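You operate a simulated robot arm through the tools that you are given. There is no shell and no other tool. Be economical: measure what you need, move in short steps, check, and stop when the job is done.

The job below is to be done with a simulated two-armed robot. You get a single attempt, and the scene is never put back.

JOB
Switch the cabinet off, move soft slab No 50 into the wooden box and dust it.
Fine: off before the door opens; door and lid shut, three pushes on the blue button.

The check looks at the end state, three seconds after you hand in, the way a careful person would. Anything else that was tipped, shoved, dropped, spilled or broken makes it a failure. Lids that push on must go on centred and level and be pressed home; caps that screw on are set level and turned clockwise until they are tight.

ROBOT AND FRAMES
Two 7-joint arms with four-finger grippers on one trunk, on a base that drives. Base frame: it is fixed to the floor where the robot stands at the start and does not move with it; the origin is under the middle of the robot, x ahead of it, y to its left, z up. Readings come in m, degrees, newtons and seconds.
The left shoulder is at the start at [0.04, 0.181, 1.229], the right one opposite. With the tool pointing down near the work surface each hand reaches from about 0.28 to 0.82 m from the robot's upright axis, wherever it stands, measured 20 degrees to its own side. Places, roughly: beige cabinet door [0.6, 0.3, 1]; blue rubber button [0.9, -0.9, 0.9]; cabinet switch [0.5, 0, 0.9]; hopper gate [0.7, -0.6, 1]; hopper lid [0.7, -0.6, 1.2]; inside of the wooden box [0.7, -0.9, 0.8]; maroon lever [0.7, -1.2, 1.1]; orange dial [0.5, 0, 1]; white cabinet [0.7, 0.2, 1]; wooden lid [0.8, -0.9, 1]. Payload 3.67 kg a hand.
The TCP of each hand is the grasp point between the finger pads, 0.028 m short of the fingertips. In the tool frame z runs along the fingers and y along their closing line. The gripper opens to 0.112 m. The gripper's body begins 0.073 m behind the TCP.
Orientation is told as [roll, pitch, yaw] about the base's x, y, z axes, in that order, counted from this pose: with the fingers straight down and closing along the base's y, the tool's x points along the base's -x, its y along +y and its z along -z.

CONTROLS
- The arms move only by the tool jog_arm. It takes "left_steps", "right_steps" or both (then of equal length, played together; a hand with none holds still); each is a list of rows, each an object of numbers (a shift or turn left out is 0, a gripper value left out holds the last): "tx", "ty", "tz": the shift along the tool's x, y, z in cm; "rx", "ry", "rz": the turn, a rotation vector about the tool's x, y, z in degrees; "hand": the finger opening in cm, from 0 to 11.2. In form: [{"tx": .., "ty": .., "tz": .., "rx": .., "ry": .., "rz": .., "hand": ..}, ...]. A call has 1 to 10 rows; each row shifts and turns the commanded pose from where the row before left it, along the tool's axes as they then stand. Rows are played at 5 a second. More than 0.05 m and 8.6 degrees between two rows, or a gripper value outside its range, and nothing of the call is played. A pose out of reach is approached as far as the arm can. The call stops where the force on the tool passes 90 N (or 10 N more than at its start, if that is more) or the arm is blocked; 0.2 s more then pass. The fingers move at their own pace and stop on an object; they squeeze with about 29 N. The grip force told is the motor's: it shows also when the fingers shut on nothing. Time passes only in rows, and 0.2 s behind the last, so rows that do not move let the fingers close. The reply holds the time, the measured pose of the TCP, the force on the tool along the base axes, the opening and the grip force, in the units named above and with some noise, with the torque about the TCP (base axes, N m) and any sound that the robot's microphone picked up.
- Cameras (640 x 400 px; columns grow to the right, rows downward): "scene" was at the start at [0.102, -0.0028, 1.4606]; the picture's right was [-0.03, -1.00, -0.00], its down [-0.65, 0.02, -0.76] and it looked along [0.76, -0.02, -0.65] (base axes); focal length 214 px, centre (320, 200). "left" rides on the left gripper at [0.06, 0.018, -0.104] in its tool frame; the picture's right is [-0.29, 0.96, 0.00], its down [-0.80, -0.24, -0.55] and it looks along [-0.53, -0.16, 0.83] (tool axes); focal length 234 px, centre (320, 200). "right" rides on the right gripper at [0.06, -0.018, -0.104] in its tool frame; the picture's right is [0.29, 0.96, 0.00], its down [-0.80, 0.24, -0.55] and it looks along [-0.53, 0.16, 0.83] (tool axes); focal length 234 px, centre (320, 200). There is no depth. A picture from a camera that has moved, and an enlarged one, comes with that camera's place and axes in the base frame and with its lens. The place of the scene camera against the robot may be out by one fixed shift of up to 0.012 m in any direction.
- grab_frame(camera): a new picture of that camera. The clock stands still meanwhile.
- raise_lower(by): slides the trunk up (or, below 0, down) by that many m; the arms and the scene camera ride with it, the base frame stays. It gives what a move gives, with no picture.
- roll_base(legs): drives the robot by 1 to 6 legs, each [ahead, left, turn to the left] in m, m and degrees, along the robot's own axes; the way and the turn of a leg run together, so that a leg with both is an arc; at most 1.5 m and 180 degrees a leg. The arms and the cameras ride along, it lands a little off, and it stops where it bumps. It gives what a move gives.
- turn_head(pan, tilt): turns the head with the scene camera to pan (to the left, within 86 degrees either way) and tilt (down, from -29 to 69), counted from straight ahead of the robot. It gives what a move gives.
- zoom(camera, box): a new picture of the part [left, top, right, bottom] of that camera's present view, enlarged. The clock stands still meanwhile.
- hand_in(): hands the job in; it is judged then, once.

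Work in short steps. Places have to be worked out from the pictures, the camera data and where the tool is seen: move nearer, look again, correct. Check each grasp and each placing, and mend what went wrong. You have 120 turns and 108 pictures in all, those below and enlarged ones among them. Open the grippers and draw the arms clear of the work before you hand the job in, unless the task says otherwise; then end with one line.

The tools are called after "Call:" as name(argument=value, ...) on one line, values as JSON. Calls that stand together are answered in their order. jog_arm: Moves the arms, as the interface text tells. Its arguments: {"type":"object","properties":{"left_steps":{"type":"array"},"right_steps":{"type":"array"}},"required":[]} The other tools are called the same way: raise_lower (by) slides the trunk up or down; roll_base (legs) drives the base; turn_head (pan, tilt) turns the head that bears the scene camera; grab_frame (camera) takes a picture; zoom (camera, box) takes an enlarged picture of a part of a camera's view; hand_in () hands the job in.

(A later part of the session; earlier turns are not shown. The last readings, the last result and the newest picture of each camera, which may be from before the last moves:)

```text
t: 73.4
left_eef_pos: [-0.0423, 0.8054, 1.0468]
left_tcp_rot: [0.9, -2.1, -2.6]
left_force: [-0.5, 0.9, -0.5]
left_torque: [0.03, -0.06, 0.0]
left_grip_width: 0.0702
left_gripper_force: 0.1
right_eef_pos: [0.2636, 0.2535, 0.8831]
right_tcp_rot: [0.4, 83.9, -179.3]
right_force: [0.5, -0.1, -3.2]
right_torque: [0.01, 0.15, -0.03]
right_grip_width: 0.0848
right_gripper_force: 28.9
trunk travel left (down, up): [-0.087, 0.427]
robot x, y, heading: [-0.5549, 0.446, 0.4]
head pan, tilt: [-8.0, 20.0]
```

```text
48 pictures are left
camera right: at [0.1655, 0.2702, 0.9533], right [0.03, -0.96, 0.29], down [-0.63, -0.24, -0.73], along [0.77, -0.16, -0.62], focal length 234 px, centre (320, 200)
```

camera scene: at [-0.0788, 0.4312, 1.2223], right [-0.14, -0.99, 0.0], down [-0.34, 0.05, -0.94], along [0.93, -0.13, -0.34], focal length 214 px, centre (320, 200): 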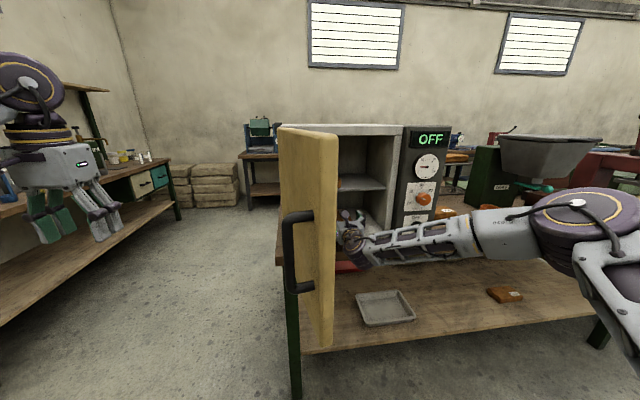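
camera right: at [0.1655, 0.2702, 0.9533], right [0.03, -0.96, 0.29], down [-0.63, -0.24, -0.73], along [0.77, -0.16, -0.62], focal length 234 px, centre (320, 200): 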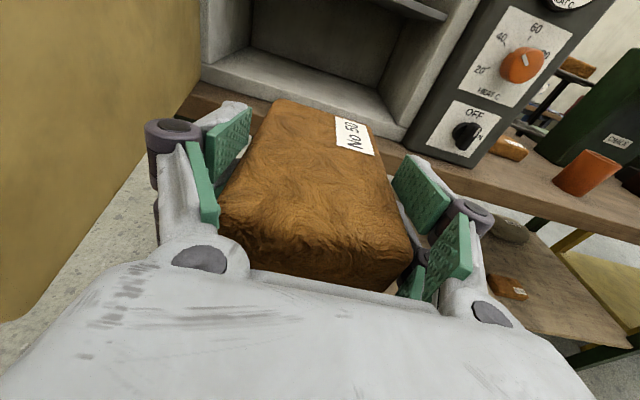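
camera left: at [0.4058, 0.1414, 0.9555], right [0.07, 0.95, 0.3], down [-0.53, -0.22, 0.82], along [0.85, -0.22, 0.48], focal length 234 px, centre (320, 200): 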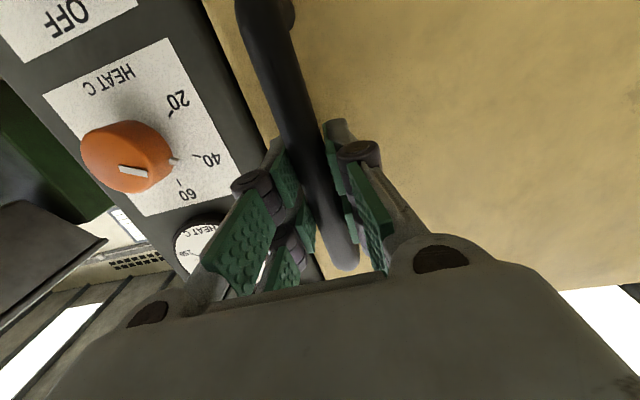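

Slab securely held. I drive 1.15 m to the right, raise the trunk 0.2 m, and look at the box.

Call:
roll_base(legs=[[0, -1.15, 0]])

Call:
raise_lower(by=0.22)

Call:
turn_head(pan=-8, tilt=32)

Call:
grab_frame(camera="scene")

Call:
grab_frame(camera="right")

```text
t: 77.1
left_eef_pos: [-0.0385, 0.1387, 1.0472]
left_tcp_rot: [1.0, -1.9, -2.1]
left_force: [0.8, -1.2, 0.4]
left_torque: [0.18, 0.06, 0.01]
left_grip_width: 0.07
left_gripper_force: 0.1
right_eef_pos: [0.2688, -0.4111, 0.878]
right_tcp_rot: [-1.8, 83.6, 179.1]
right_force: [-0.4, -2.5, -4.0]
right_torque: [0.01, 0.08, 0.1]
right_grip_width: 0.0851
right_gripper_force: 29.0
trunk travel left (down, up): [-0.087, 0.427]
robot x, y, heading: [-0.5542, -0.2242, 0.7]
head pan, tilt: [-8.0, 20.0]
stopped in leg 1: the robot was blocked; the commanded pose is now the measured one
```

```text
t: 79.5
left_eef_pos: [-0.0397, 0.1438, 1.2656]
left_tcp_rot: [0.7, -2.0, -1.9]
left_force: [-0.4, 0.5, 0.0]
left_torque: [0.0, 0.01, 0.0]
left_grip_width: 0.07
left_gripper_force: 0.0
right_eef_pos: [0.2685, -0.4049, 1.1027]
right_tcp_rot: [0.6, 83.7, -178.4]
right_force: [0.5, -0.7, -4.0]
right_torque: [0.03, 0.12, 0.0]
right_grip_width: 0.0847
right_gripper_force: 29.1
trunk travel left (down, up): [-0.307, 0.207]
robot x, y, heading: [-0.5502, -0.223, 0.7]
head pan, tilt: [-8.0, 20.0]
```

```text
t: 80.2
left_eef_pos: [-0.0393, 0.1435, 1.2674]
left_tcp_rot: [0.8, -2.0, -1.9]
left_force: [0.4, 0.5, 0.3]
left_torque: [0.03, 0.01, 0.01]
left_grip_width: 0.0699
left_gripper_force: 0.1
right_eef_pos: [0.2683, -0.4059, 1.1019]
right_tcp_rot: [0.7, 83.8, -178.5]
right_force: [0.0, -1.1, -4.5]
right_torque: [0.01, 0.15, -0.02]
right_grip_width: 0.0849
right_gripper_force: 28.7
trunk travel left (down, up): [-0.307, 0.207]
robot x, y, heading: [-0.5507, -0.2253, 0.7]
head pan, tilt: [-8.0, 32.0]
```

```text
47 pictures are left
camera scene: at [-0.4438, -0.2368, 1.4308], right [-0.13, -0.99, 0.0], down [-0.53, 0.07, -0.85], along [0.84, -0.11, -0.53], focal length 214 px, centre (320, 200)
```

scene: 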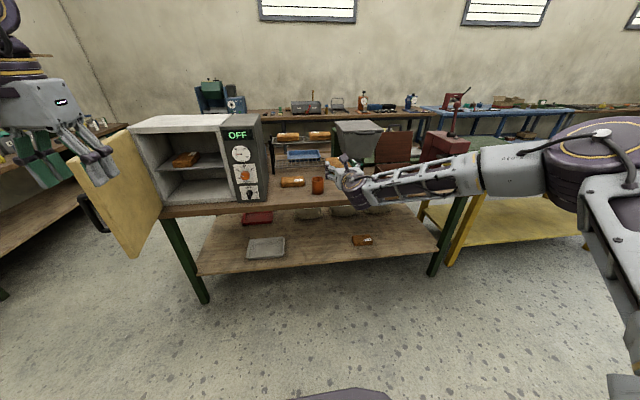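

```text
46 pictures are left
camera right: at [0.171, -0.3892, 1.1734], right [0.05, -0.96, 0.29], down [-0.63, -0.25, -0.73], along [0.77, -0.15, -0.62], focal length 234 px, centre (320, 200)
```

right: 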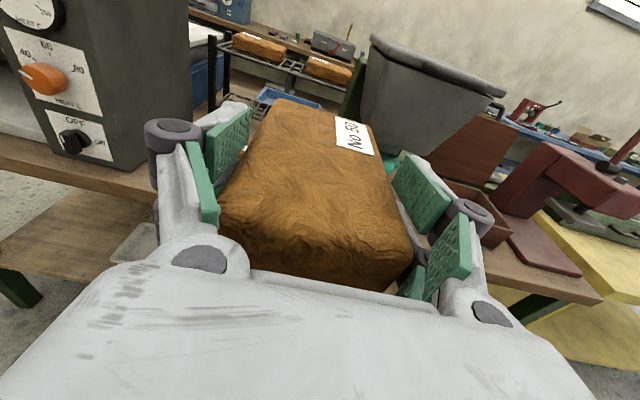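

The base was blocked on its right side. I look to the right to see what is there.

Call:
turn_head(pan=-80, tilt=35)

Call:
grab_frame(camera="scene")

```text
t: 81.6
left_eef_pos: [-0.0399, 0.1438, 1.2657]
left_tcp_rot: [0.8, -2.0, -2.0]
left_force: [0.0, 0.7, 0.3]
left_torque: [-0.01, 0.0, 0.0]
left_grip_width: 0.0701
left_gripper_force: 0.1
right_eef_pos: [0.2685, -0.4047, 1.1024]
right_tcp_rot: [0.6, 83.8, -178.3]
right_force: [-0.1, 0.2, -3.3]
right_torque: [0.01, 0.15, 0.01]
right_grip_width: 0.085
right_gripper_force: 28.8
trunk travel left (down, up): [-0.307, 0.207]
robot x, y, heading: [-0.5501, -0.2259, 0.7]
head pan, tilt: [-80.0, 35.0]
```

```text
45 pictures are left
camera scene: at [-0.5163, -0.3118, 1.4262], right [-0.98, -0.18, 0.0], down [-0.11, 0.56, -0.82], along [0.15, -0.81, -0.57], focal length 214 px, centre (320, 200)
```

scene: 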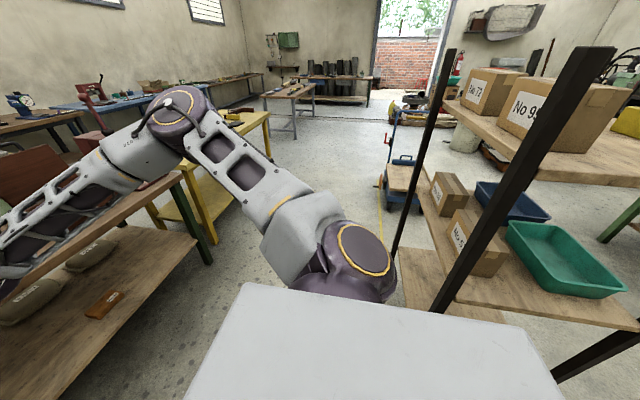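

Probably the rack behind-right. I'll approach further forward instead, so I first tip the slab-holding hand about 40° nose-down and draw it nearer, which also suits lowering it over the box wall.

Call:
jog_arm(right_steps=[{"tz": -3.09, "tx": 0.68, "ry": -8}, {"tz": -3.15, "tx": 0.24, "ry": -8}, {"tz": -3.15, "tx": -0.19, "ry": -8}, {"tz": -3.1, "tx": -0.63, "ry": -8}, {"tz": -2.98, "tx": -1.06, "ry": -8}])

Call:
turn_head(pan=-45, tilt=30)

Call:
grab_frame(camera="scene")

```text
t: 82.8
left_eef_pos: [-0.0401, 0.1434, 1.266]
left_tcp_rot: [0.7, -2.1, -2.0]
left_force: [0.4, -0.3, 0.5]
left_torque: [0.03, -0.02, -0.04]
left_grip_width: 0.0698
left_gripper_force: 0.0
right_eef_pos: [0.1174, -0.4089, 1.1535]
right_tcp_rot: [0.0, 43.8, -178.8]
right_force: [-0.8, -0.3, -4.4]
right_torque: [-0.02, 0.04, -0.01]
right_grip_width: 0.085
right_gripper_force: 29.1
trunk travel left (down, up): [-0.307, 0.207]
robot x, y, heading: [-0.5501, -0.2226, 0.5]
head pan, tilt: [-80.0, 35.0]
```

```text
t: 83.8
left_eef_pos: [-0.0398, 0.1443, 1.2659]
left_tcp_rot: [0.7, -2.1, -2.0]
left_force: [-0.1, -0.5, 0.2]
left_torque: [-0.02, 0.02, -0.02]
left_grip_width: 0.07
left_gripper_force: 0.0
right_eef_pos: [0.1186, -0.41, 1.1531]
right_tcp_rot: [0.0, 43.8, -179.0]
right_force: [-0.1, 0.3, -3.5]
right_torque: [0.04, 0.06, -0.01]
right_grip_width: 0.0846
right_gripper_force: 28.9
trunk travel left (down, up): [-0.307, 0.207]
robot x, y, heading: [-0.552, -0.2247, 0.7]
head pan, tilt: [-45.0, 30.0]
```

```text
44 pictures are left
camera scene: at [-0.4685, -0.2886, 1.4339], right [-0.7, -0.71, 0.0], down [-0.36, 0.35, -0.87], along [0.62, -0.61, -0.5], focal length 214 px, centre (320, 200)
```

scene: 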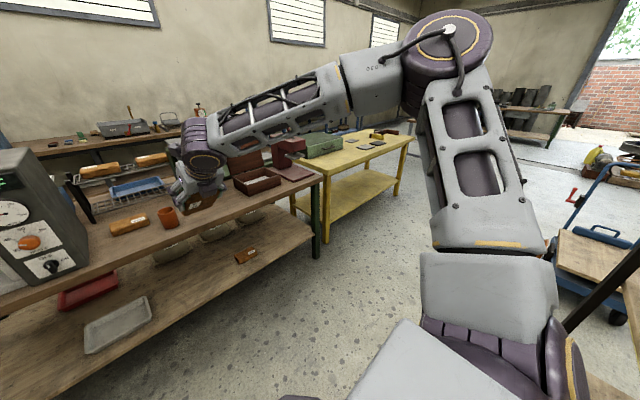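

The tipped hold is good. I go 0.27 m ahead (hand still short of the hopper front), then 0.45 m right.

Call:
roll_base(legs=[[0.27, 0, 0], [0, -0.46, 0]])

Call:
grab_frame(camera="scene")

Call:
grab_frame(camera="right")

```text
t: 88.3
left_eef_pos: [0.2378, -0.3189, 1.2658]
left_tcp_rot: [0.7, -2.0, -2.0]
left_force: [0.7, -0.1, -0.3]
left_torque: [-0.02, -0.01, 0.0]
left_grip_width: 0.0699
left_gripper_force: 0.0
right_eef_pos: [0.3932, -0.8722, 1.1527]
right_tcp_rot: [0.1, 43.8, -179.1]
right_force: [0.7, 0.2, -3.5]
right_torque: [0.0, 0.07, 0.02]
right_grip_width: 0.0849
right_gripper_force: 29.0
trunk travel left (down, up): [-0.307, 0.207]
robot x, y, heading: [-0.2739, -0.689, 0.7]
head pan, tilt: [-45.0, 30.0]
```

```text
43 pictures are left
camera scene: at [-0.1922, -0.751, 1.4339], right [-0.7, -0.71, 0.0], down [-0.36, 0.35, -0.87], along [0.62, -0.61, -0.5], focal length 214 px, centre (320, 200)
```

scene: 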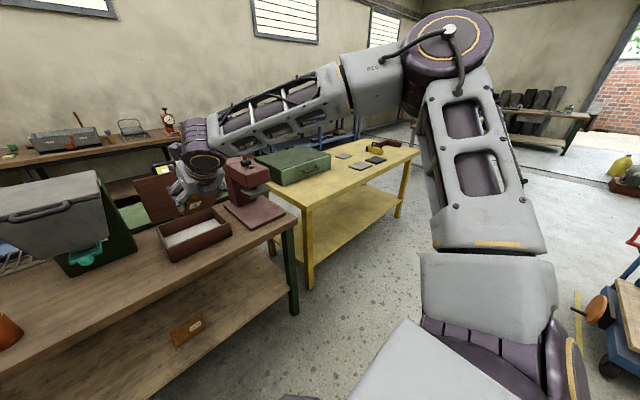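

```text
42 pictures are left
camera right: at [0.3643, -0.8547, 1.2694], right [0.22, -0.95, 0.2], down [-0.95, -0.25, -0.15], along [0.2, -0.16, -0.97], focal length 234 px, centre (320, 200)
```

right: 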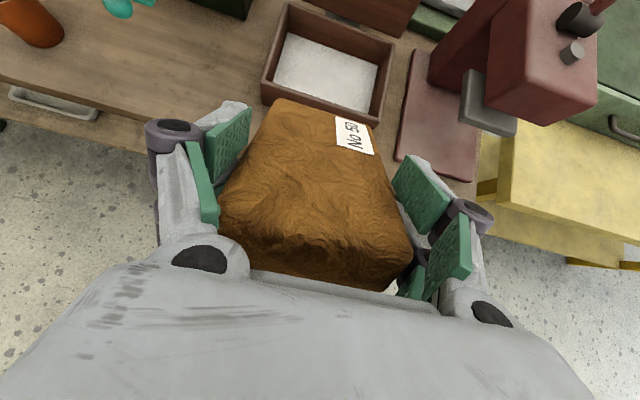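

Box interior is about x 0.615–0.79, y −0.795 to −0.975, centre (0.70, −0.886). I drive so the TCP stands at (0.69, −0.886) above it.

Call:
roll_base(legs=[[0.2, -0.018, 0], [0.097, 0, 0]])

Call:
turn_head(pan=-20, tilt=45)

Call:
grab_frame(camera="scene")

Call:
grab_frame(camera="right")

```text
t: 90.7
left_eef_pos: [0.5394, -0.3361, 1.2651]
left_tcp_rot: [0.7, -1.9, -2.2]
left_force: [0.6, -0.3, 0.1]
left_torque: [-0.01, 0.03, 0.0]
left_grip_width: 0.0702
left_gripper_force: 0.1
right_eef_pos: [0.6934, -0.8887, 1.1523]
right_tcp_rot: [0.1, 43.7, -179.2]
right_force: [0.9, 0.0, -3.5]
right_torque: [-0.02, 0.07, 0.0]
right_grip_width: 0.085
right_gripper_force: 29.4
trunk travel left (down, up): [-0.307, 0.207]
robot x, y, heading: [0.0259, -0.7052, 0.4]
head pan, tilt: [-45.0, 30.0]
```

```text
t: 91.5
left_eef_pos: [0.537, -0.337, 1.2659]
left_tcp_rot: [0.6, -2.1, -2.2]
left_force: [-0.5, -0.7, -0.3]
left_torque: [0.03, 0.0, -0.04]
left_grip_width: 0.07
left_gripper_force: 0.3
right_eef_pos: [0.6939, -0.8906, 1.1523]
right_tcp_rot: [0.1, 43.8, -179.2]
right_force: [0.0, 0.7, -3.7]
right_torque: [-0.01, 0.05, 0.02]
right_grip_width: 0.0848
right_gripper_force: 28.9
trunk travel left (down, up): [-0.307, 0.207]
robot x, y, heading: [0.0272, -0.7047, 0.5]
head pan, tilt: [-20.0, 45.0]
```

```text
41 pictures are left
camera scene: at [0.1191, -0.7312, 1.4114], right [-0.34, -0.94, 0.0], down [-0.67, 0.24, -0.71], along [0.67, -0.24, -0.71], focal length 214 px, centre (320, 200)
```

scene: 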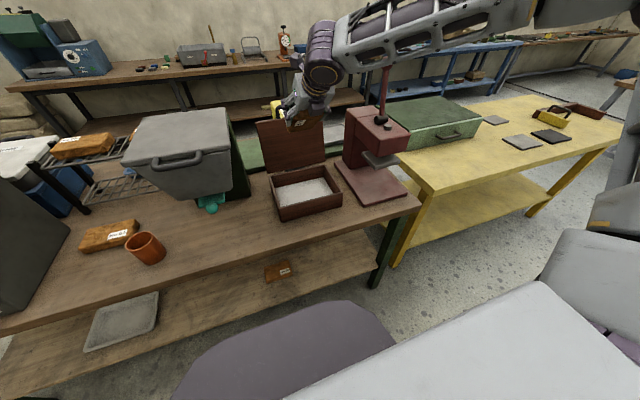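

```text
40 pictures are left
camera right: at [0.6632, -0.8723, 1.2694], right [0.22, -0.95, 0.2], down [-0.96, -0.25, -0.15], along [0.2, -0.16, -0.97], focal length 234 px, centre (320, 200)
```

right: 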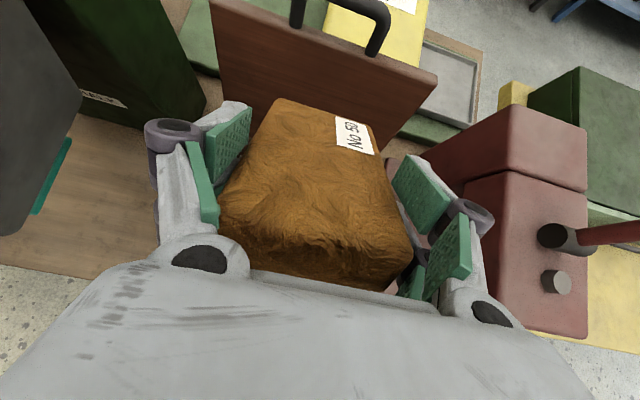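

Good position over the box, clear of lid and press. I lower the trunk 0.19 m and look.

Call:
raise_lower(by=-0.19)

Call:
grab_frame(camera="scene")

Call:
grab_frame(camera="right")

```text
t: 93.6
left_eef_pos: [0.5381, -0.3364, 1.0768]
left_tcp_rot: [0.7, -2.0, -2.3]
left_force: [-0.3, 0.7, -0.2]
left_torque: [-0.03, 0.0, 0.02]
left_grip_width: 0.0701
left_gripper_force: 0.1
right_eef_pos: [0.6935, -0.8894, 0.9634]
right_tcp_rot: [0.2, 43.8, -179.2]
right_force: [0.2, 0.3, -3.1]
right_torque: [-0.02, 0.09, 0.0]
right_grip_width: 0.0849
right_gripper_force: 28.9
trunk travel left (down, up): [-0.117, 0.397]
robot x, y, heading: [0.0275, -0.7012, 0.4]
head pan, tilt: [-20.0, 45.0]
```

```text
39 pictures are left
camera scene: at [0.1196, -0.7311, 1.2215], right [-0.34, -0.94, 0.0], down [-0.67, 0.24, -0.71], along [0.67, -0.24, -0.71], focal length 214 px, centre (320, 200)
```

scene: 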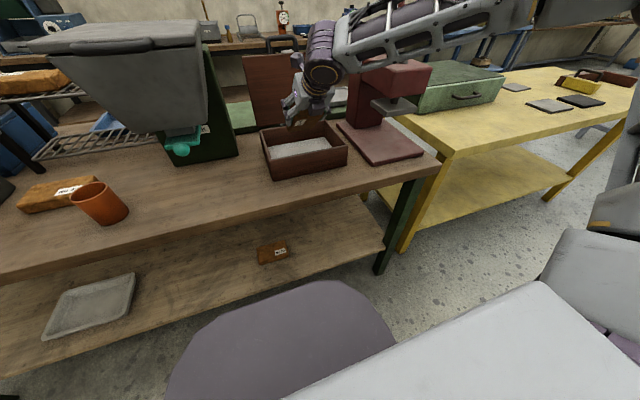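

```text
38 pictures are left
camera right: at [0.6636, -0.8721, 1.0795], right [0.22, -0.95, 0.2], down [-0.96, -0.25, -0.15], along [0.2, -0.16, -0.97], focal length 234 px, centre (320, 200)
```

right: 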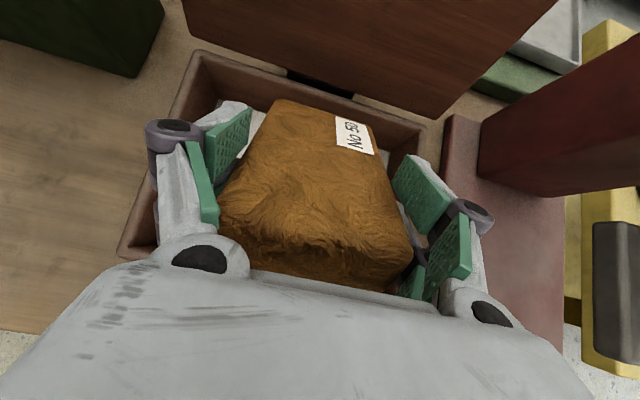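

Rim is at z≈0.895, box centre about (0.694, −0.88). I nudge the base (back 0.8 cm, left 0.8 cm) and lower 4.5 cm, then go down gently by arm.

Call:
roll_base(legs=[[-0.008, 0.008, 0]])

Call:
raise_lower(by=-0.045)

Call:
jog_arm(right_steps=[{"tz": 0.72, "tx": -0.7}, {"tz": 0.36, "tx": -0.35}])

Call:
grab_frame(camera="right")

```text
t: 94.4
left_eef_pos: [0.5291, -0.3293, 1.0759]
left_tcp_rot: [0.8, -1.9, -2.3]
left_force: [-0.2, 0.2, 0.2]
left_torque: [-0.01, -0.01, -0.01]
left_grip_width: 0.0703
left_gripper_force: 0.1
right_eef_pos: [0.6859, -0.8829, 0.9616]
right_tcp_rot: [0.0, 43.7, -179.4]
right_force: [-0.5, 1.3, -4.2]
right_torque: [-0.02, 0.06, -0.01]
right_grip_width: 0.0849
right_gripper_force: 28.5
trunk travel left (down, up): [-0.117, 0.397]
robot x, y, heading: [0.0178, -0.6947, 0.4]
head pan, tilt: [-20.0, 45.0]
```

```text
t: 95.2
left_eef_pos: [0.5299, -0.3297, 1.0303]
left_tcp_rot: [0.7, -2.1, -2.2]
left_force: [-0.8, -0.8, -0.5]
left_torque: [-0.02, -0.02, 0.02]
left_grip_width: 0.07
left_gripper_force: 0.0
right_eef_pos: [0.6867, -0.8823, 0.9174]
right_tcp_rot: [0.1, 43.8, -179.2]
right_force: [1.0, 0.2, -3.6]
right_torque: [-0.01, 0.05, 0.01]
right_grip_width: 0.0849
right_gripper_force: 29.2
trunk travel left (down, up): [-0.072, 0.442]
robot x, y, heading: [0.0149, -0.6966, 0.1]
head pan, tilt: [-20.0, 45.0]
```

```text
t: 95.8
left_eef_pos: [0.5307, -0.3296, 1.0294]
left_tcp_rot: [0.7, -2.1, -2.3]
left_force: [-1.4, -0.2, -0.5]
left_torque: [0.02, 0.02, 0.03]
left_grip_width: 0.0698
left_gripper_force: 0.0
right_eef_pos: [0.6851, -0.882, 0.9027]
right_tcp_rot: [0.0, 43.8, -179.2]
right_force: [0.0, 1.1, -4.6]
right_torque: [0.01, 0.08, 0.01]
right_grip_width: 0.0849
right_gripper_force: 29.0
trunk travel left (down, up): [-0.072, 0.442]
robot x, y, heading: [0.0184, -0.6958, 0.4]
head pan, tilt: [-20.0, 45.0]
```

```text
37 pictures are left
camera right: at [0.6558, -0.8647, 1.0191], right [0.22, -0.95, 0.2], down [-0.96, -0.25, -0.15], along [0.2, -0.16, -0.97], focal length 234 px, centre (320, 200)
```

right: 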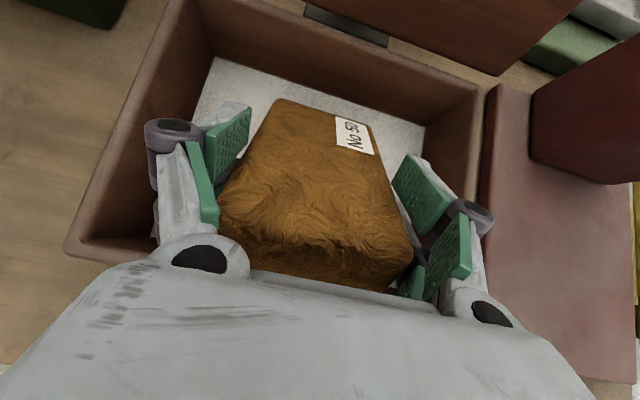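

Centred in the box, not touching yet. I lower in 0.5 cm steps watching the force.

Call:
jog_arm(right_steps=[{"tz": 0.36, "tx": -0.35}, {"tz": 0.36, "tx": -0.35}, {"tz": 0.36, "tx": -0.35}])

```text
t: 96.7
left_eef_pos: [0.5253, -0.3298, 1.0315]
left_tcp_rot: [0.7, -2.2, -2.3]
left_force: [-0.5, 0.5, -0.5]
left_torque: [-0.03, -0.03, -0.03]
left_grip_width: 0.0699
left_gripper_force: 0.1
right_eef_pos: [0.6823, -0.8826, 0.8925]
right_tcp_rot: [0.0, 44.3, -179.1]
right_force: [-16.0, -4.4, 27.8]
right_torque: [-0.34, -0.66, -0.31]
right_grip_width: 0.0852
right_gripper_force: 28.4
trunk travel left (down, up): [-0.072, 0.442]
robot x, y, heading: [0.0192, -0.6959, 0.3]
head pan, tilt: [-20.0, 45.0]
```

Contact at z≈0.893 (28 N). I lower 1 cm more to see whether the slab pivots in the pads.

Call:
jog_arm(right_steps=[{"tz": 0.36, "tx": -0.35}, {"tz": 0.36, "tx": -0.35}, {}])

Call:
grab_frame(camera="right")

```text
t: 97.5
left_eef_pos: [0.5292, -0.3271, 1.0296]
left_tcp_rot: [0.7, -2.0, -2.1]
left_force: [0.3, 1.0, -0.7]
left_torque: [-0.02, 0.08, -0.02]
left_grip_width: 0.0698
left_gripper_force: 0.1
right_eef_pos: [0.6852, -0.8802, 0.8733]
right_tcp_rot: [0.2, 43.6, -179.2]
right_force: [-21.6, -0.4, 20.7]
right_torque: [-0.53, -0.66, -0.22]
right_grip_width: 0.0866
right_gripper_force: 29.0
trunk travel left (down, up): [-0.072, 0.442]
robot x, y, heading: [0.0201, -0.6921, 0.5]
head pan, tilt: [-20.0, 45.0]
```

```text
36 pictures are left
camera right: at [0.6553, -0.8635, 0.9912], right [0.22, -0.95, 0.2], down [-0.96, -0.25, -0.15], along [0.19, -0.16, -0.97], focal length 234 px, centre (320, 200)
```

right: 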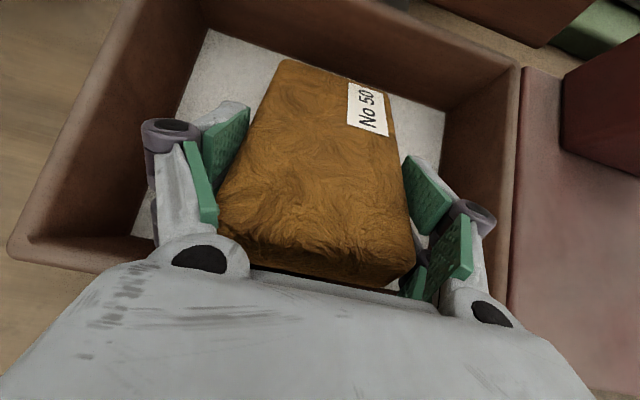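

It is pivoting flat. Lower another ~0.9 cm.

Call:
jog_arm(right_steps=[{"tz": 0.32, "tx": -0.32}, {"tz": 0.32, "tx": -0.32}, {}])

Call:
grab_frame(camera="right")

```text
t: 98.2
left_eef_pos: [0.5258, -0.3283, 1.0325]
left_tcp_rot: [0.7, -2.3, -2.2]
left_force: [0.5, 0.2, -0.4]
left_torque: [0.02, -0.03, 0.03]
left_grip_width: 0.0701
left_gripper_force: 0.2
right_eef_pos: [0.6811, -0.8816, 0.8709]
right_tcp_rot: [0.1, 44.0, -179.2]
right_force: [-17.7, 0.7, 19.6]
right_torque: [-0.03, -0.77, 0.04]
right_grip_width: 0.0858
right_gripper_force: 29.2
trunk travel left (down, up): [-0.072, 0.442]
robot x, y, heading: [0.0181, -0.7015, 0.2]
head pan, tilt: [-20.0, 45.0]
```

```text
35 pictures are left
camera right: at [0.6518, -0.8635, 0.9871], right [0.22, -0.95, 0.2], down [-0.96, -0.25, -0.16], along [0.2, -0.16, -0.97], focal length 234 px, centre (320, 200)
```

right: 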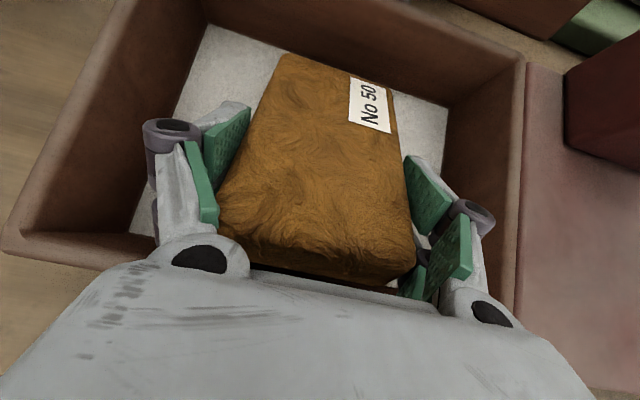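

Nearly flat. One more 0.6 cm, then open to 10.4 cm.

Call:
jog_arm(right_steps=[{"tz": 0.4, "tx": -0.45}, {}, {"hand": 10.4}, {}])

Call:
grab_frame(camera="right")

```text
t: 99.2
left_eef_pos: [0.5297, -0.3284, 1.0297]
left_tcp_rot: [0.7, -2.0, -2.2]
left_force: [-0.6, -0.4, 0.3]
left_torque: [-0.01, 0.02, -0.04]
left_grip_width: 0.0701
left_gripper_force: 0.1
right_eef_pos: [0.6844, -0.8827, 0.8618]
right_tcp_rot: [0.1, 43.7, -179.2]
right_force: [-0.5, -0.3, -0.4]
right_torque: [0.0, -0.04, 0.01]
right_grip_width: 0.104
right_gripper_force: 0.0
trunk travel left (down, up): [-0.072, 0.442]
robot x, y, heading: [0.0184, -0.6958, 0.2]
head pan, tilt: [-20.0, 45.0]
```

```text
34 pictures are left
camera right: at [0.6548, -0.864, 0.9775], right [0.22, -0.95, 0.2], down [-0.96, -0.25, -0.15], along [0.19, -0.16, -0.97], focal length 234 px, centre (320, 200)
```

right: 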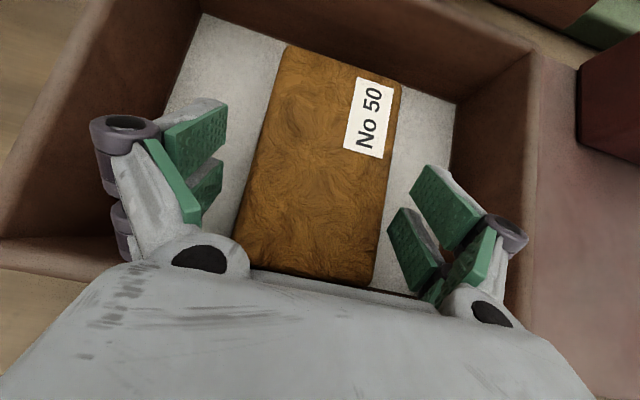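

The slab lies flat in the box. I raise the trunk 0.2 m straight up and look at the lid.

Call:
raise_lower(by=0.22)

Call:
roll_base(legs=[[-0.28, 0, 0]])

Call:
grab_frame(camera="scene")

Call:
grab_frame(camera="right")

```text
t: 101.6
left_eef_pos: [0.5302, -0.3292, 1.2516]
left_tcp_rot: [0.7, -1.9, -2.2]
left_force: [0.1, 0.4, 0.2]
left_torque: [-0.02, 0.0, -0.02]
left_grip_width: 0.07
left_gripper_force: 0.0
right_eef_pos: [0.6838, -0.8816, 1.0835]
right_tcp_rot: [0.2, 43.8, -179.1]
right_force: [0.5, -0.1, 0.7]
right_torque: [0.0, 0.01, 0.0]
right_grip_width: 0.104
right_gripper_force: 0.1
trunk travel left (down, up): [-0.292, 0.222]
robot x, y, heading: [0.0197, -0.6994, 0.3]
head pan, tilt: [-20.0, 45.0]
```

```text
t: 103.6
left_eef_pos: [0.2468, -0.3297, 1.2514]
left_tcp_rot: [0.7, -2.0, -2.1]
left_force: [-0.7, 0.0, 0.1]
left_torque: [-0.02, 0.02, -0.02]
left_grip_width: 0.0699
left_gripper_force: 0.0
right_eef_pos: [0.4041, -0.8825, 1.0822]
right_tcp_rot: [0.0, 43.8, -179.1]
right_force: [-1.2, 0.3, 0.3]
right_torque: [0.0, -0.01, 0.01]
right_grip_width: 0.1039
right_gripper_force: 0.1
trunk travel left (down, up): [-0.292, 0.222]
robot x, y, heading: [-0.2654, -0.696, 0.8]
head pan, tilt: [-20.0, 45.0]
```

```text
33 pictures are left
camera scene: at [-0.1698, -0.7249, 1.3965], right [-0.33, -0.94, 0.0], down [-0.67, 0.24, -0.71], along [0.67, -0.24, -0.71], focal length 214 px, centre (320, 200)
```

scene: 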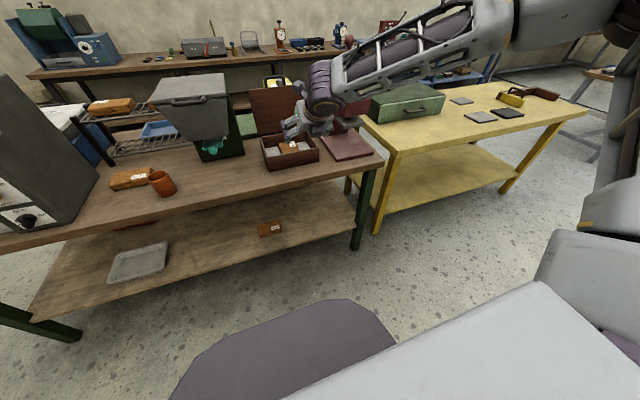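

```text
32 pictures are left
camera right: at [0.3737, -0.8641, 1.1989], right [0.22, -0.95, 0.2], down [-0.96, -0.25, -0.15], along [0.2, -0.16, -0.97], focal length 234 px, centre (320, 200)
```

right: 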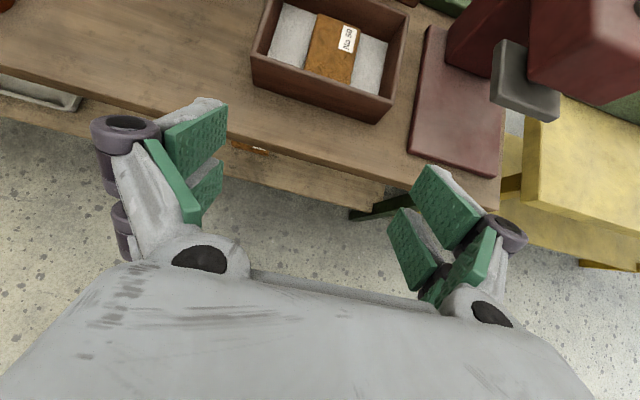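

Slab sits in the box; the lid stands open with a black bar handle at about (0.86, −0.88, 1.10). I turn the right hand to fingers-down, closing along x, to take that bar.

Call:
jog_arm(right_steps=[{"tz": -1.44, "tx": 1.39, "ry": -7.35, "hand": 7}, {"tz": -1.61, "tx": 1.19, "ry": -7.35}, {"tz": -1.75, "tx": 0.98, "ry": -7.35}, {"tz": -1.85, "tx": 0.75, "ry": -7.35}, {"tz": -1.94, "tx": 0.5, "ry": -7.35}, {"tz": -1.98, "tx": 0.24, "ry": -7.35}, {"rz": 8.5}, {"rz": 8.5}, {"rz": 8.5}, {"rz": 8.5}])

Call:
jog_arm(right_steps=[{"rz": 8.5}, {"rz": 8.5}, {"rz": 8.5}, {"rz": 8.5}, {"rz": 8.5}, {"rz": 8.5}, {"rz": 5}])

Call:
turn_head(pan=-12, tilt=28)

Call:
grab_frame(camera="scene")

```text
t: 105.8
left_eef_pos: [0.2479, -0.329, 1.2505]
left_tcp_rot: [0.7, -2.0, -2.1]
left_force: [-0.1, -0.4, 0.3]
left_torque: [0.05, -0.01, 0.02]
left_grip_width: 0.07
left_gripper_force: 0.0
right_eef_pos: [0.3811, -0.901, 1.1818]
right_tcp_rot: [0.2, -0.1, 146.7]
right_force: [0.3, 0.0, -0.1]
right_torque: [0.0, 0.01, 0.01]
right_grip_width: 0.0699
right_gripper_force: 0.1
right hand out of reach, approached as far as the arm can: row 6
trunk travel left (down, up): [-0.292, 0.222]
robot x, y, heading: [-0.2631, -0.6969, 0.7]
head pan, tilt: [-20.0, 45.0]
```

```text
t: 107.4
left_eef_pos: [0.2467, -0.3292, 1.2502]
left_tcp_rot: [0.7, -1.9, -2.1]
left_force: [-0.3, -0.4, 0.2]
left_torque: [-0.03, 0.02, 0.02]
left_grip_width: 0.0697
left_gripper_force: 0.0
right_eef_pos: [0.3803, -0.9017, 1.1803]
right_tcp_rot: [0.2, 0.1, 90.8]
right_force: [-0.5, -0.1, 0.4]
right_torque: [0.04, 0.0, 0.0]
right_grip_width: 0.0699
right_gripper_force: 0.0
trunk travel left (down, up): [-0.292, 0.222]
robot x, y, heading: [-0.2613, -0.6956, 0.4]
head pan, tilt: [-20.0, 45.0]
```

```text
t: 108.2
left_eef_pos: [0.2485, -0.3299, 1.2527]
left_tcp_rot: [0.6, -2.0, -2.1]
left_force: [-0.7, 0.2, -0.3]
left_torque: [0.0, 0.0, 0.0]
left_grip_width: 0.0701
left_gripper_force: 0.0
right_eef_pos: [0.3799, -0.9003, 1.1822]
right_tcp_rot: [0.3, 0.1, 90.9]
right_force: [0.0, -0.5, 0.9]
right_torque: [0.01, 0.01, 0.01]
right_grip_width: 0.07
right_gripper_force: 0.1
trunk travel left (down, up): [-0.292, 0.222]
robot x, y, heading: [-0.2637, -0.6933, 0.7]
head pan, tilt: [-12.0, 28.0]
```

```text
31 pictures are left
camera scene: at [-0.1573, -0.716, 1.4223], right [-0.2, -0.98, 0.0], down [-0.46, 0.09, -0.88], along [0.86, -0.18, -0.47], focal length 214 px, centre (320, 200)
```

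scene: 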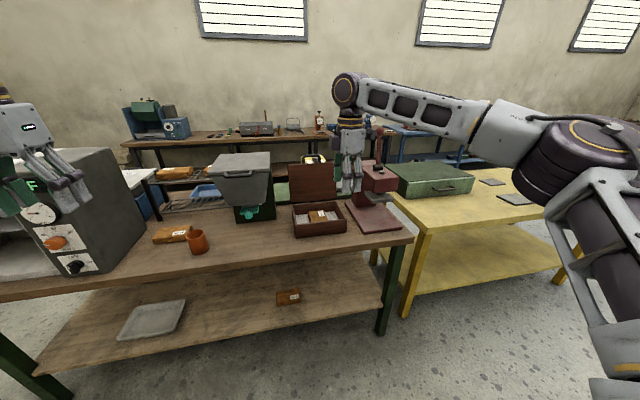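

Fingers are down and crosswise. I zoom on the lid and handle.

Call:
zoom(camera="scene", box=[270, 145, 390, 220])

```text
5.33 times, centred on (330, 182) of scene
camera zoom: at [-0.1573, -0.716, 1.4223], right [-0.2, -0.98, 0.0], down [-0.46, 0.09, -0.88], along [0.86, -0.18, -0.47], focal length 1144 px, centre (267, 293)
```

zoom: 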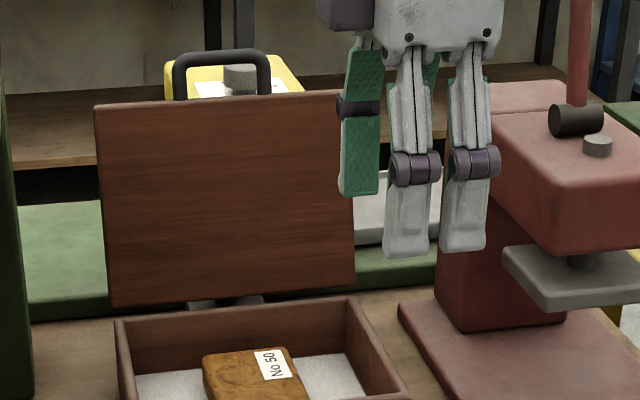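

Handle bar centre ≈ (0.863, −0.884, 1.107). I drive 0.36 m ahead, then extend the hand above it.

Call:
roll_base(legs=[[0.36, 0, 0]])

Call:
jog_arm(right_steps=[{"ty": -4, "tx": -1.6}, {"ty": -4}, {"ty": -4}])

Call:
grab_frame(camera="right")

Call:
grab_frame(camera="scene")

```text
t: 110.6
left_eef_pos: [0.6109, -0.3278, 1.2506]
left_tcp_rot: [0.7, -2.0, -2.1]
left_force: [0.0, 0.1, -0.7]
left_torque: [0.03, 0.0, -0.02]
left_grip_width: 0.07
left_gripper_force: 0.1
right_eef_pos: [0.7451, -0.8982, 1.1795]
right_tcp_rot: [0.3, 0.1, 90.9]
right_force: [-0.3, 0.4, 0.5]
right_torque: [-0.03, 0.0, -0.02]
right_grip_width: 0.07
right_gripper_force: 0.1
trunk travel left (down, up): [-0.292, 0.222]
robot x, y, heading: [0.0994, -0.6953, 0.5]
head pan, tilt: [-12.0, 28.0]
```

```text
t: 111.4
left_eef_pos: [0.6118, -0.3265, 1.2511]
left_tcp_rot: [0.7, -1.9, -2.1]
left_force: [0.7, 0.3, 0.3]
left_torque: [-0.02, 0.01, -0.01]
left_grip_width: 0.0699
left_gripper_force: 0.0
right_eef_pos: [0.774, -0.9265, 1.1594]
right_tcp_rot: [0.3, 0.0, 90.9]
right_force: [-0.6, 0.8, -0.5]
right_torque: [0.05, 0.03, 0.0]
right_grip_width: 0.0699
right_gripper_force: 0.1
right hand out of reach, approached as far as the arm can: row 1, 2, 3
trunk travel left (down, up): [-0.292, 0.222]
robot x, y, heading: [0.0992, -0.6956, 0.2]
head pan, tilt: [-12.0, 28.0]
```

```text
29 pictures are left
camera right: at [0.7925, -0.9869, 1.2631], right [-0.95, -0.3, 0.0], down [-0.25, 0.79, 0.55], along [-0.17, 0.53, -0.83], focal length 234 px, centre (320, 200)
```

right: 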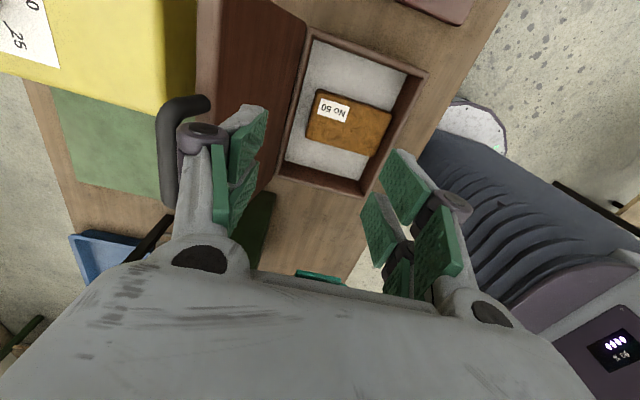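

```text
28 pictures are left
camera scene: at [0.2076, -0.7131, 1.4222], right [-0.2, -0.98, 0.0], down [-0.46, 0.09, -0.88], along [0.86, -0.18, -0.47], focal length 214 px, centre (320, 200)
```

scene: 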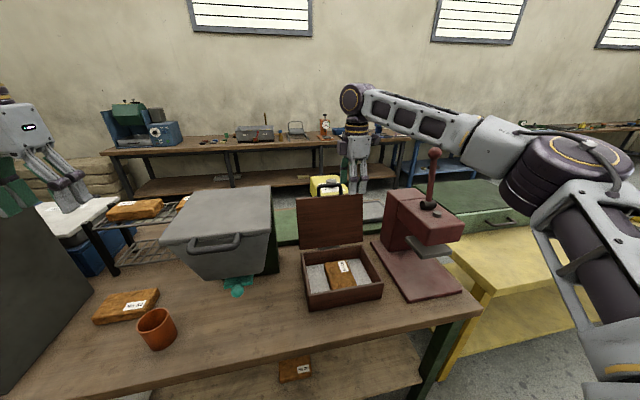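

The arm's reach is limited at this height; I raise the trunk 0.15 m and extend again, correcting to y −0.884.

Call:
raise_lower(by=0.15)

Call:
jog_arm(right_steps=[{"tz": 4}, {"tz": 4}, {"tx": -4.2}, {"ty": -4.5}, {"ty": -4.4}])

Call:
grab_frame(camera="right")

```text
t: 113.1
left_eef_pos: [0.6125, -0.3257, 1.4011]
left_tcp_rot: [0.7, -2.0, -2.0]
left_force: [0.2, 0.0, 0.3]
left_torque: [-0.01, -0.01, -0.01]
left_grip_width: 0.0701
left_gripper_force: 0.1
right_eef_pos: [0.7732, -0.9268, 1.3101]
right_tcp_rot: [0.2, -0.1, 90.9]
right_force: [0.2, 0.5, -0.2]
right_torque: [0.01, -0.01, -0.01]
right_grip_width: 0.07
right_gripper_force: 0.0
trunk travel left (down, up): [-0.442, 0.072]
robot x, y, heading: [0.1001, -0.6958, 0.6]
head pan, tilt: [-12.0, 28.0]
```

```text
t: 114.3
left_eef_pos: [0.6122, -0.3276, 1.4014]
left_tcp_rot: [0.8, -2.0, -2.1]
left_force: [0.0, 0.0, -0.6]
left_torque: [0.02, -0.01, 0.0]
left_grip_width: 0.0702
left_gripper_force: 0.1
right_eef_pos: [0.7833, -0.9218, 1.2265]
right_tcp_rot: [0.1, 0.0, 90.8]
right_force: [0.2, 0.1, -0.3]
right_torque: [-0.01, -0.01, -0.02]
right_grip_width: 0.0701
right_gripper_force: 0.1
right hand out of reach, approached as far as the arm can: row 3, 4, 5
trunk travel left (down, up): [-0.442, 0.072]
robot x, y, heading: [0.1003, -0.6948, 0.6]
head pan, tilt: [-12.0, 28.0]
```

```text
27 pictures are left
camera right: at [0.8014, -0.9812, 1.3309], right [-0.95, -0.3, 0.0], down [-0.25, 0.79, 0.56], along [-0.17, 0.53, -0.83], focal length 234 px, centre (320, 200)
```

right: 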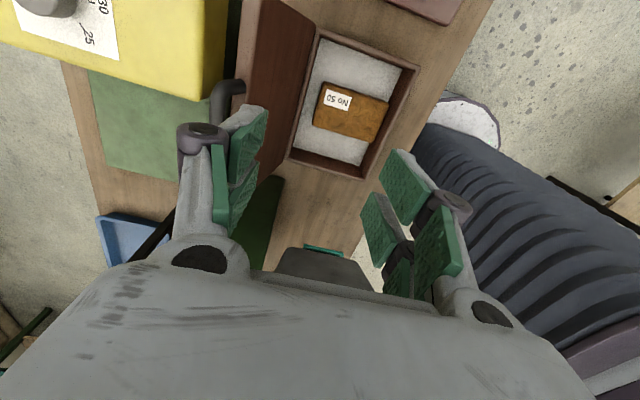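

The limit is a wrist one, so I use the base: 8 cm ahead, 4 cm left.

Call:
roll_base(legs=[[0.08, 0.038, 0]])

Call:
grab_frame(camera="right")

Call:
zoom(camera="scene", box=[240, 160, 480, 310])

```text
t: 115.4
left_eef_pos: [0.6834, -0.2907, 1.4047]
left_tcp_rot: [0.8, -2.1, -2.2]
left_force: [0.2, -0.1, 1.0]
left_torque: [0.04, -0.03, 0.01]
left_grip_width: 0.07
left_gripper_force: 0.0
right_eef_pos: [0.8546, -0.8833, 1.2303]
right_tcp_rot: [-0.2, 0.0, 90.8]
right_force: [0.6, -0.3, 0.0]
right_torque: [0.0, -0.02, -0.02]
right_grip_width: 0.0698
right_gripper_force: 0.0
trunk travel left (down, up): [-0.442, 0.072]
robot x, y, heading: [0.1776, -0.6558, 0.1]
head pan, tilt: [-12.0, 28.0]
```

```text
26 pictures are left
camera right: at [0.8735, -0.9441, 1.3337], right [-0.95, -0.3, 0.0], down [-0.25, 0.79, 0.56], along [-0.17, 0.53, -0.83], focal length 234 px, centre (320, 200)
```

right: 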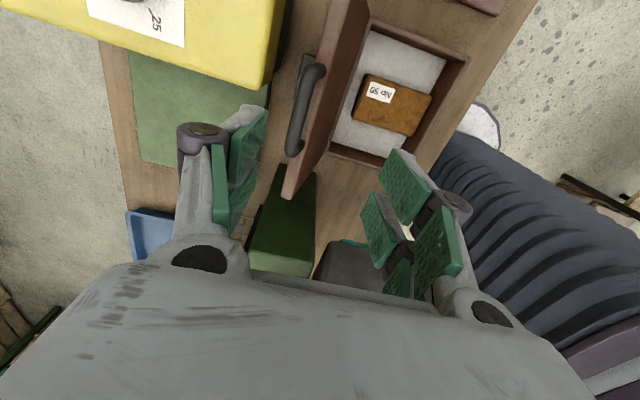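

```text
2.67 times, centred on (360, 235) of scene
camera zoom: at [0.279, -0.6765, 1.5731], right [-0.2, -0.98, 0.0], down [-0.46, 0.1, -0.88], along [0.87, -0.18, -0.47], focal length 572 px, centre (213, 107)
```

zoom: 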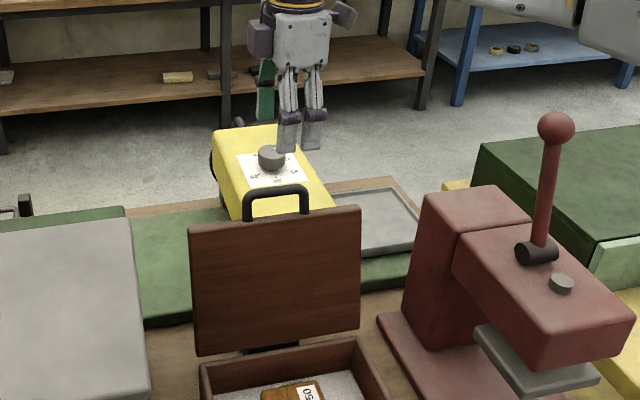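

Bar seen at about (0.872, −0.89). I lower 11.5 cm so the pads straddle it, tips just above the lid edge.

Call:
raise_lower(by=-0.115)

Call:
grab_frame(camera="right")

```text
t: 116.9
left_eef_pos: [0.6889, -0.2876, 1.2868]
left_tcp_rot: [0.8, -2.0, -2.1]
left_force: [0.7, 0.3, 0.3]
left_torque: [-0.01, 0.01, 0.0]
left_grip_width: 0.0701
left_gripper_force: 0.1
right_eef_pos: [0.8595, -0.881, 1.1125]
right_tcp_rot: [0.1, -0.1, 90.8]
right_force: [-0.3, -0.2, -0.2]
right_torque: [-0.02, -0.01, 0.0]
right_grip_width: 0.0701
right_gripper_force: 0.1
trunk travel left (down, up): [-0.327, 0.187]
robot x, y, heading: [0.177, -0.6519, 0.5]
head pan, tilt: [-12.0, 28.0]
```

```text
24 pictures are left
camera right: at [0.8773, -0.9421, 1.2162], right [-0.95, -0.3, 0.0], down [-0.25, 0.79, 0.56], along [-0.17, 0.53, -0.83], focal length 234 px, centre (320, 200)
```

right: 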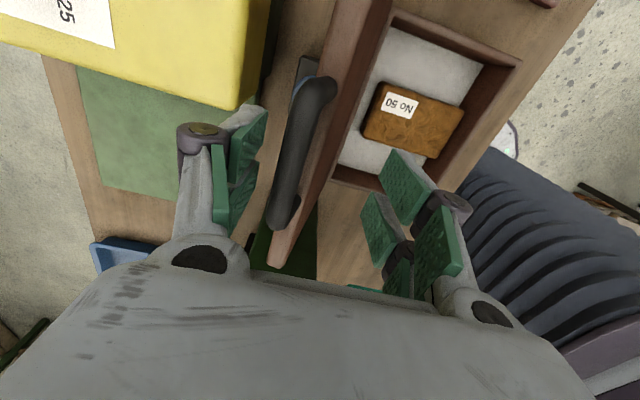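

I glimpse the blue button behind the lid, about (0.89, −0.90, 0.90). Bar lies between the fingers; I lower 0.8 cm and close on it.

Call:
jog_arm(right_steps=[{"tz": 0.8}, {"hand": 0}, {}, {}])

Call:
grab_frame(camera="right")

```text
t: 117.9
left_eef_pos: [0.6879, -0.2882, 1.2855]
left_tcp_rot: [0.8, -2.1, -2.2]
left_force: [-0.1, -0.8, 0.1]
left_torque: [-0.02, -0.02, 0.01]
left_grip_width: 0.0698
left_gripper_force: 0.0
right_eef_pos: [0.8593, -0.8832, 1.1051]
right_tcp_rot: [0.0, -0.1, 90.7]
right_force: [0.4, 1.7, 4.0]
right_torque: [0.16, 0.0, -1.38]
right_grip_width: 0.0127
right_gripper_force: 44.6
trunk travel left (down, up): [-0.327, 0.187]
robot x, y, heading: [0.1747, -0.6562, 0.3]
head pan, tilt: [-12.0, 28.0]
```

```text
23 pictures are left
camera right: at [0.8775, -0.9423, 1.2087], right [-0.95, -0.3, 0.0], down [-0.25, 0.79, 0.56], along [-0.17, 0.53, -0.83], focal length 234 px, centre (320, 200)
```

right: 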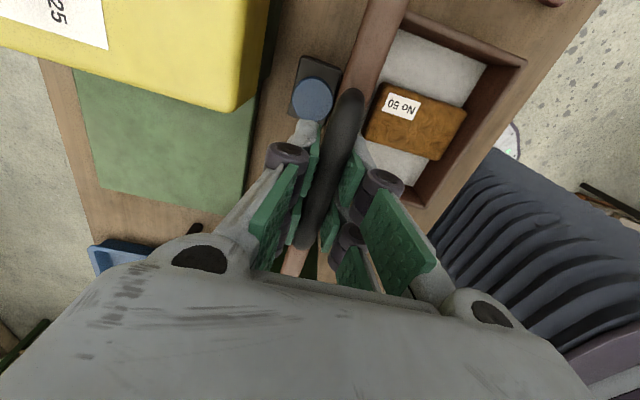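

The bar is held (1.3 cm). Hinge is near (0.79, 0.90); I swing the bar along its arc, first 50°.

Call:
jog_arm(right_steps=[{"ty": 3.58, "tz": -0.89}, {"ty": 3.68, "tz": -0.26}, {"ty": 3.67, "tz": 0.39}, {"ty": 3.54, "tz": 1.02}, {"ty": 3.32, "tz": 1.61}])

Call:
zoom(camera="scene", box=[240, 160, 480, 310])

```text
t: 119.1
left_eef_pos: [0.6953, -0.289, 1.2833]
left_tcp_rot: [0.8, -1.7, -2.1]
left_force: [-0.1, -0.4, 0.6]
left_torque: [0.03, 0.0, 0.04]
left_grip_width: 0.07
left_gripper_force: 0.1
right_eef_pos: [0.6872, -0.8834, 1.0829]
right_tcp_rot: [0.3, -0.1, 90.6]
right_force: [27.0, 3.5, -39.1]
right_torque: [0.35, -0.18, -1.41]
right_grip_width: 0.0133
right_gripper_force: 44.6
trunk travel left (down, up): [-0.327, 0.187]
robot x, y, heading: [0.1792, -0.6557, 0.7]
head pan, tilt: [-12.0, 28.0]
```

```text
2.67 times, centred on (360, 235) of scene
camera zoom: at [0.2919, -0.6755, 1.4561], right [-0.2, -0.98, 0.0], down [-0.47, 0.09, -0.88], along [0.86, -0.18, -0.48], focal length 572 px, centre (213, 107)
```

zoom: 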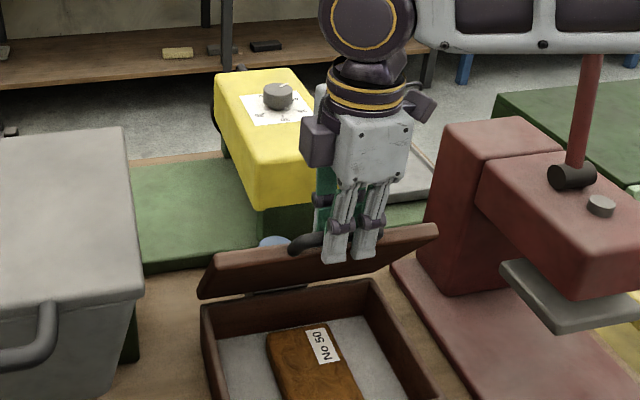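

The lid swings well, but the path radius is slightly large (39 N). I correct inward and continue 30°.

Call:
jog_arm(right_steps=[{"ty": -0.4, "tz": 0.8}, {"ty": 2.8, "tz": 2.2}, {"ty": 2.3, "tz": 2.6}])

Call:
zoom(camera="scene", box=[240, 160, 480, 310])

```text
t: 119.9
left_eef_pos: [0.6858, -0.29, 1.2867]
left_tcp_rot: [0.8, -1.9, -2.3]
left_force: [-0.3, -0.3, -0.1]
left_torque: [0.07, 0.01, 0.01]
left_grip_width: 0.0702
left_gripper_force: 0.0
right_eef_pos: [0.6328, -0.884, 1.0284]
right_tcp_rot: [0.1, -0.2, 90.7]
right_force: [-4.6, -4.5, 5.4]
right_torque: [0.95, -0.14, -1.62]
right_grip_width: 0.0138
right_gripper_force: 45.5
trunk travel left (down, up): [-0.327, 0.187]
robot x, y, heading: [0.1736, -0.6535, 0.2]
head pan, tilt: [-12.0, 28.0]
```

```text
2.67 times, centred on (360, 235) of scene
camera zoom: at [0.2824, -0.6754, 1.4571], right [-0.2, -0.98, 0.0], down [-0.46, 0.09, -0.88], along [0.87, -0.18, -0.47], focal length 572 px, centre (213, 107)
```

zoom: 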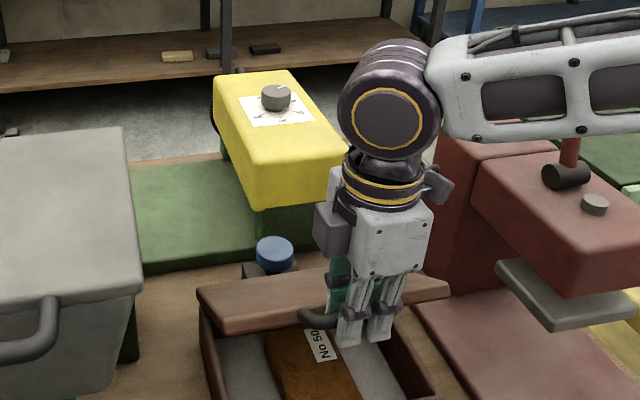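

Forces are small now. Two more rows bring the lid to about 15–20° from shut; then I check clearance at the lever.

Call:
jog_arm(right_steps=[{"ty": 2.0, "tz": 3.0}, {"ty": 1.4, "tz": 3.3}])

Call:
grab_frame(camera="scene")

```text
t: 120.5
left_eef_pos: [0.687, -0.2883, 1.2865]
left_tcp_rot: [0.7, -2.0, -2.1]
left_force: [0.5, -0.1, -0.2]
left_torque: [0.01, 0.0, 0.0]
left_grip_width: 0.0702
left_gripper_force: 0.1
right_eef_pos: [0.6, -0.8841, 0.9655]
right_tcp_rot: [0.1, -0.1, 90.8]
right_force: [-3.0, 3.2, 2.3]
right_torque: [0.66, -0.15, -1.67]
right_grip_width: 0.013
right_gripper_force: 45.1
trunk travel left (down, up): [-0.327, 0.187]
robot x, y, heading: [0.1767, -0.6566, 0.8]
head pan, tilt: [-12.0, 28.0]
```

```text
20 pictures are left
camera scene: at [0.2831, -0.6736, 1.457], right [-0.2, -0.98, 0.0], down [-0.46, 0.09, -0.88], along [0.87, -0.18, -0.47], focal length 214 px, centre (320, 200)
```

scene: 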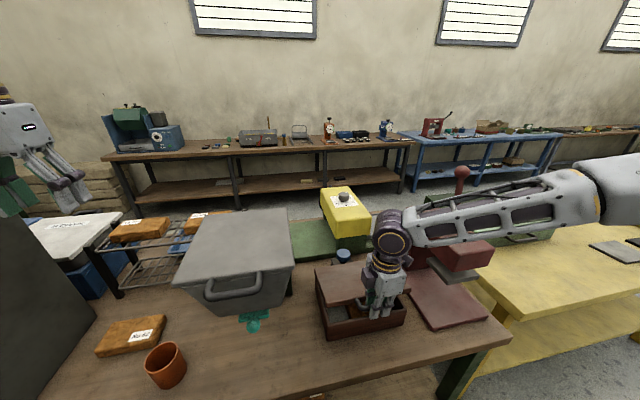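

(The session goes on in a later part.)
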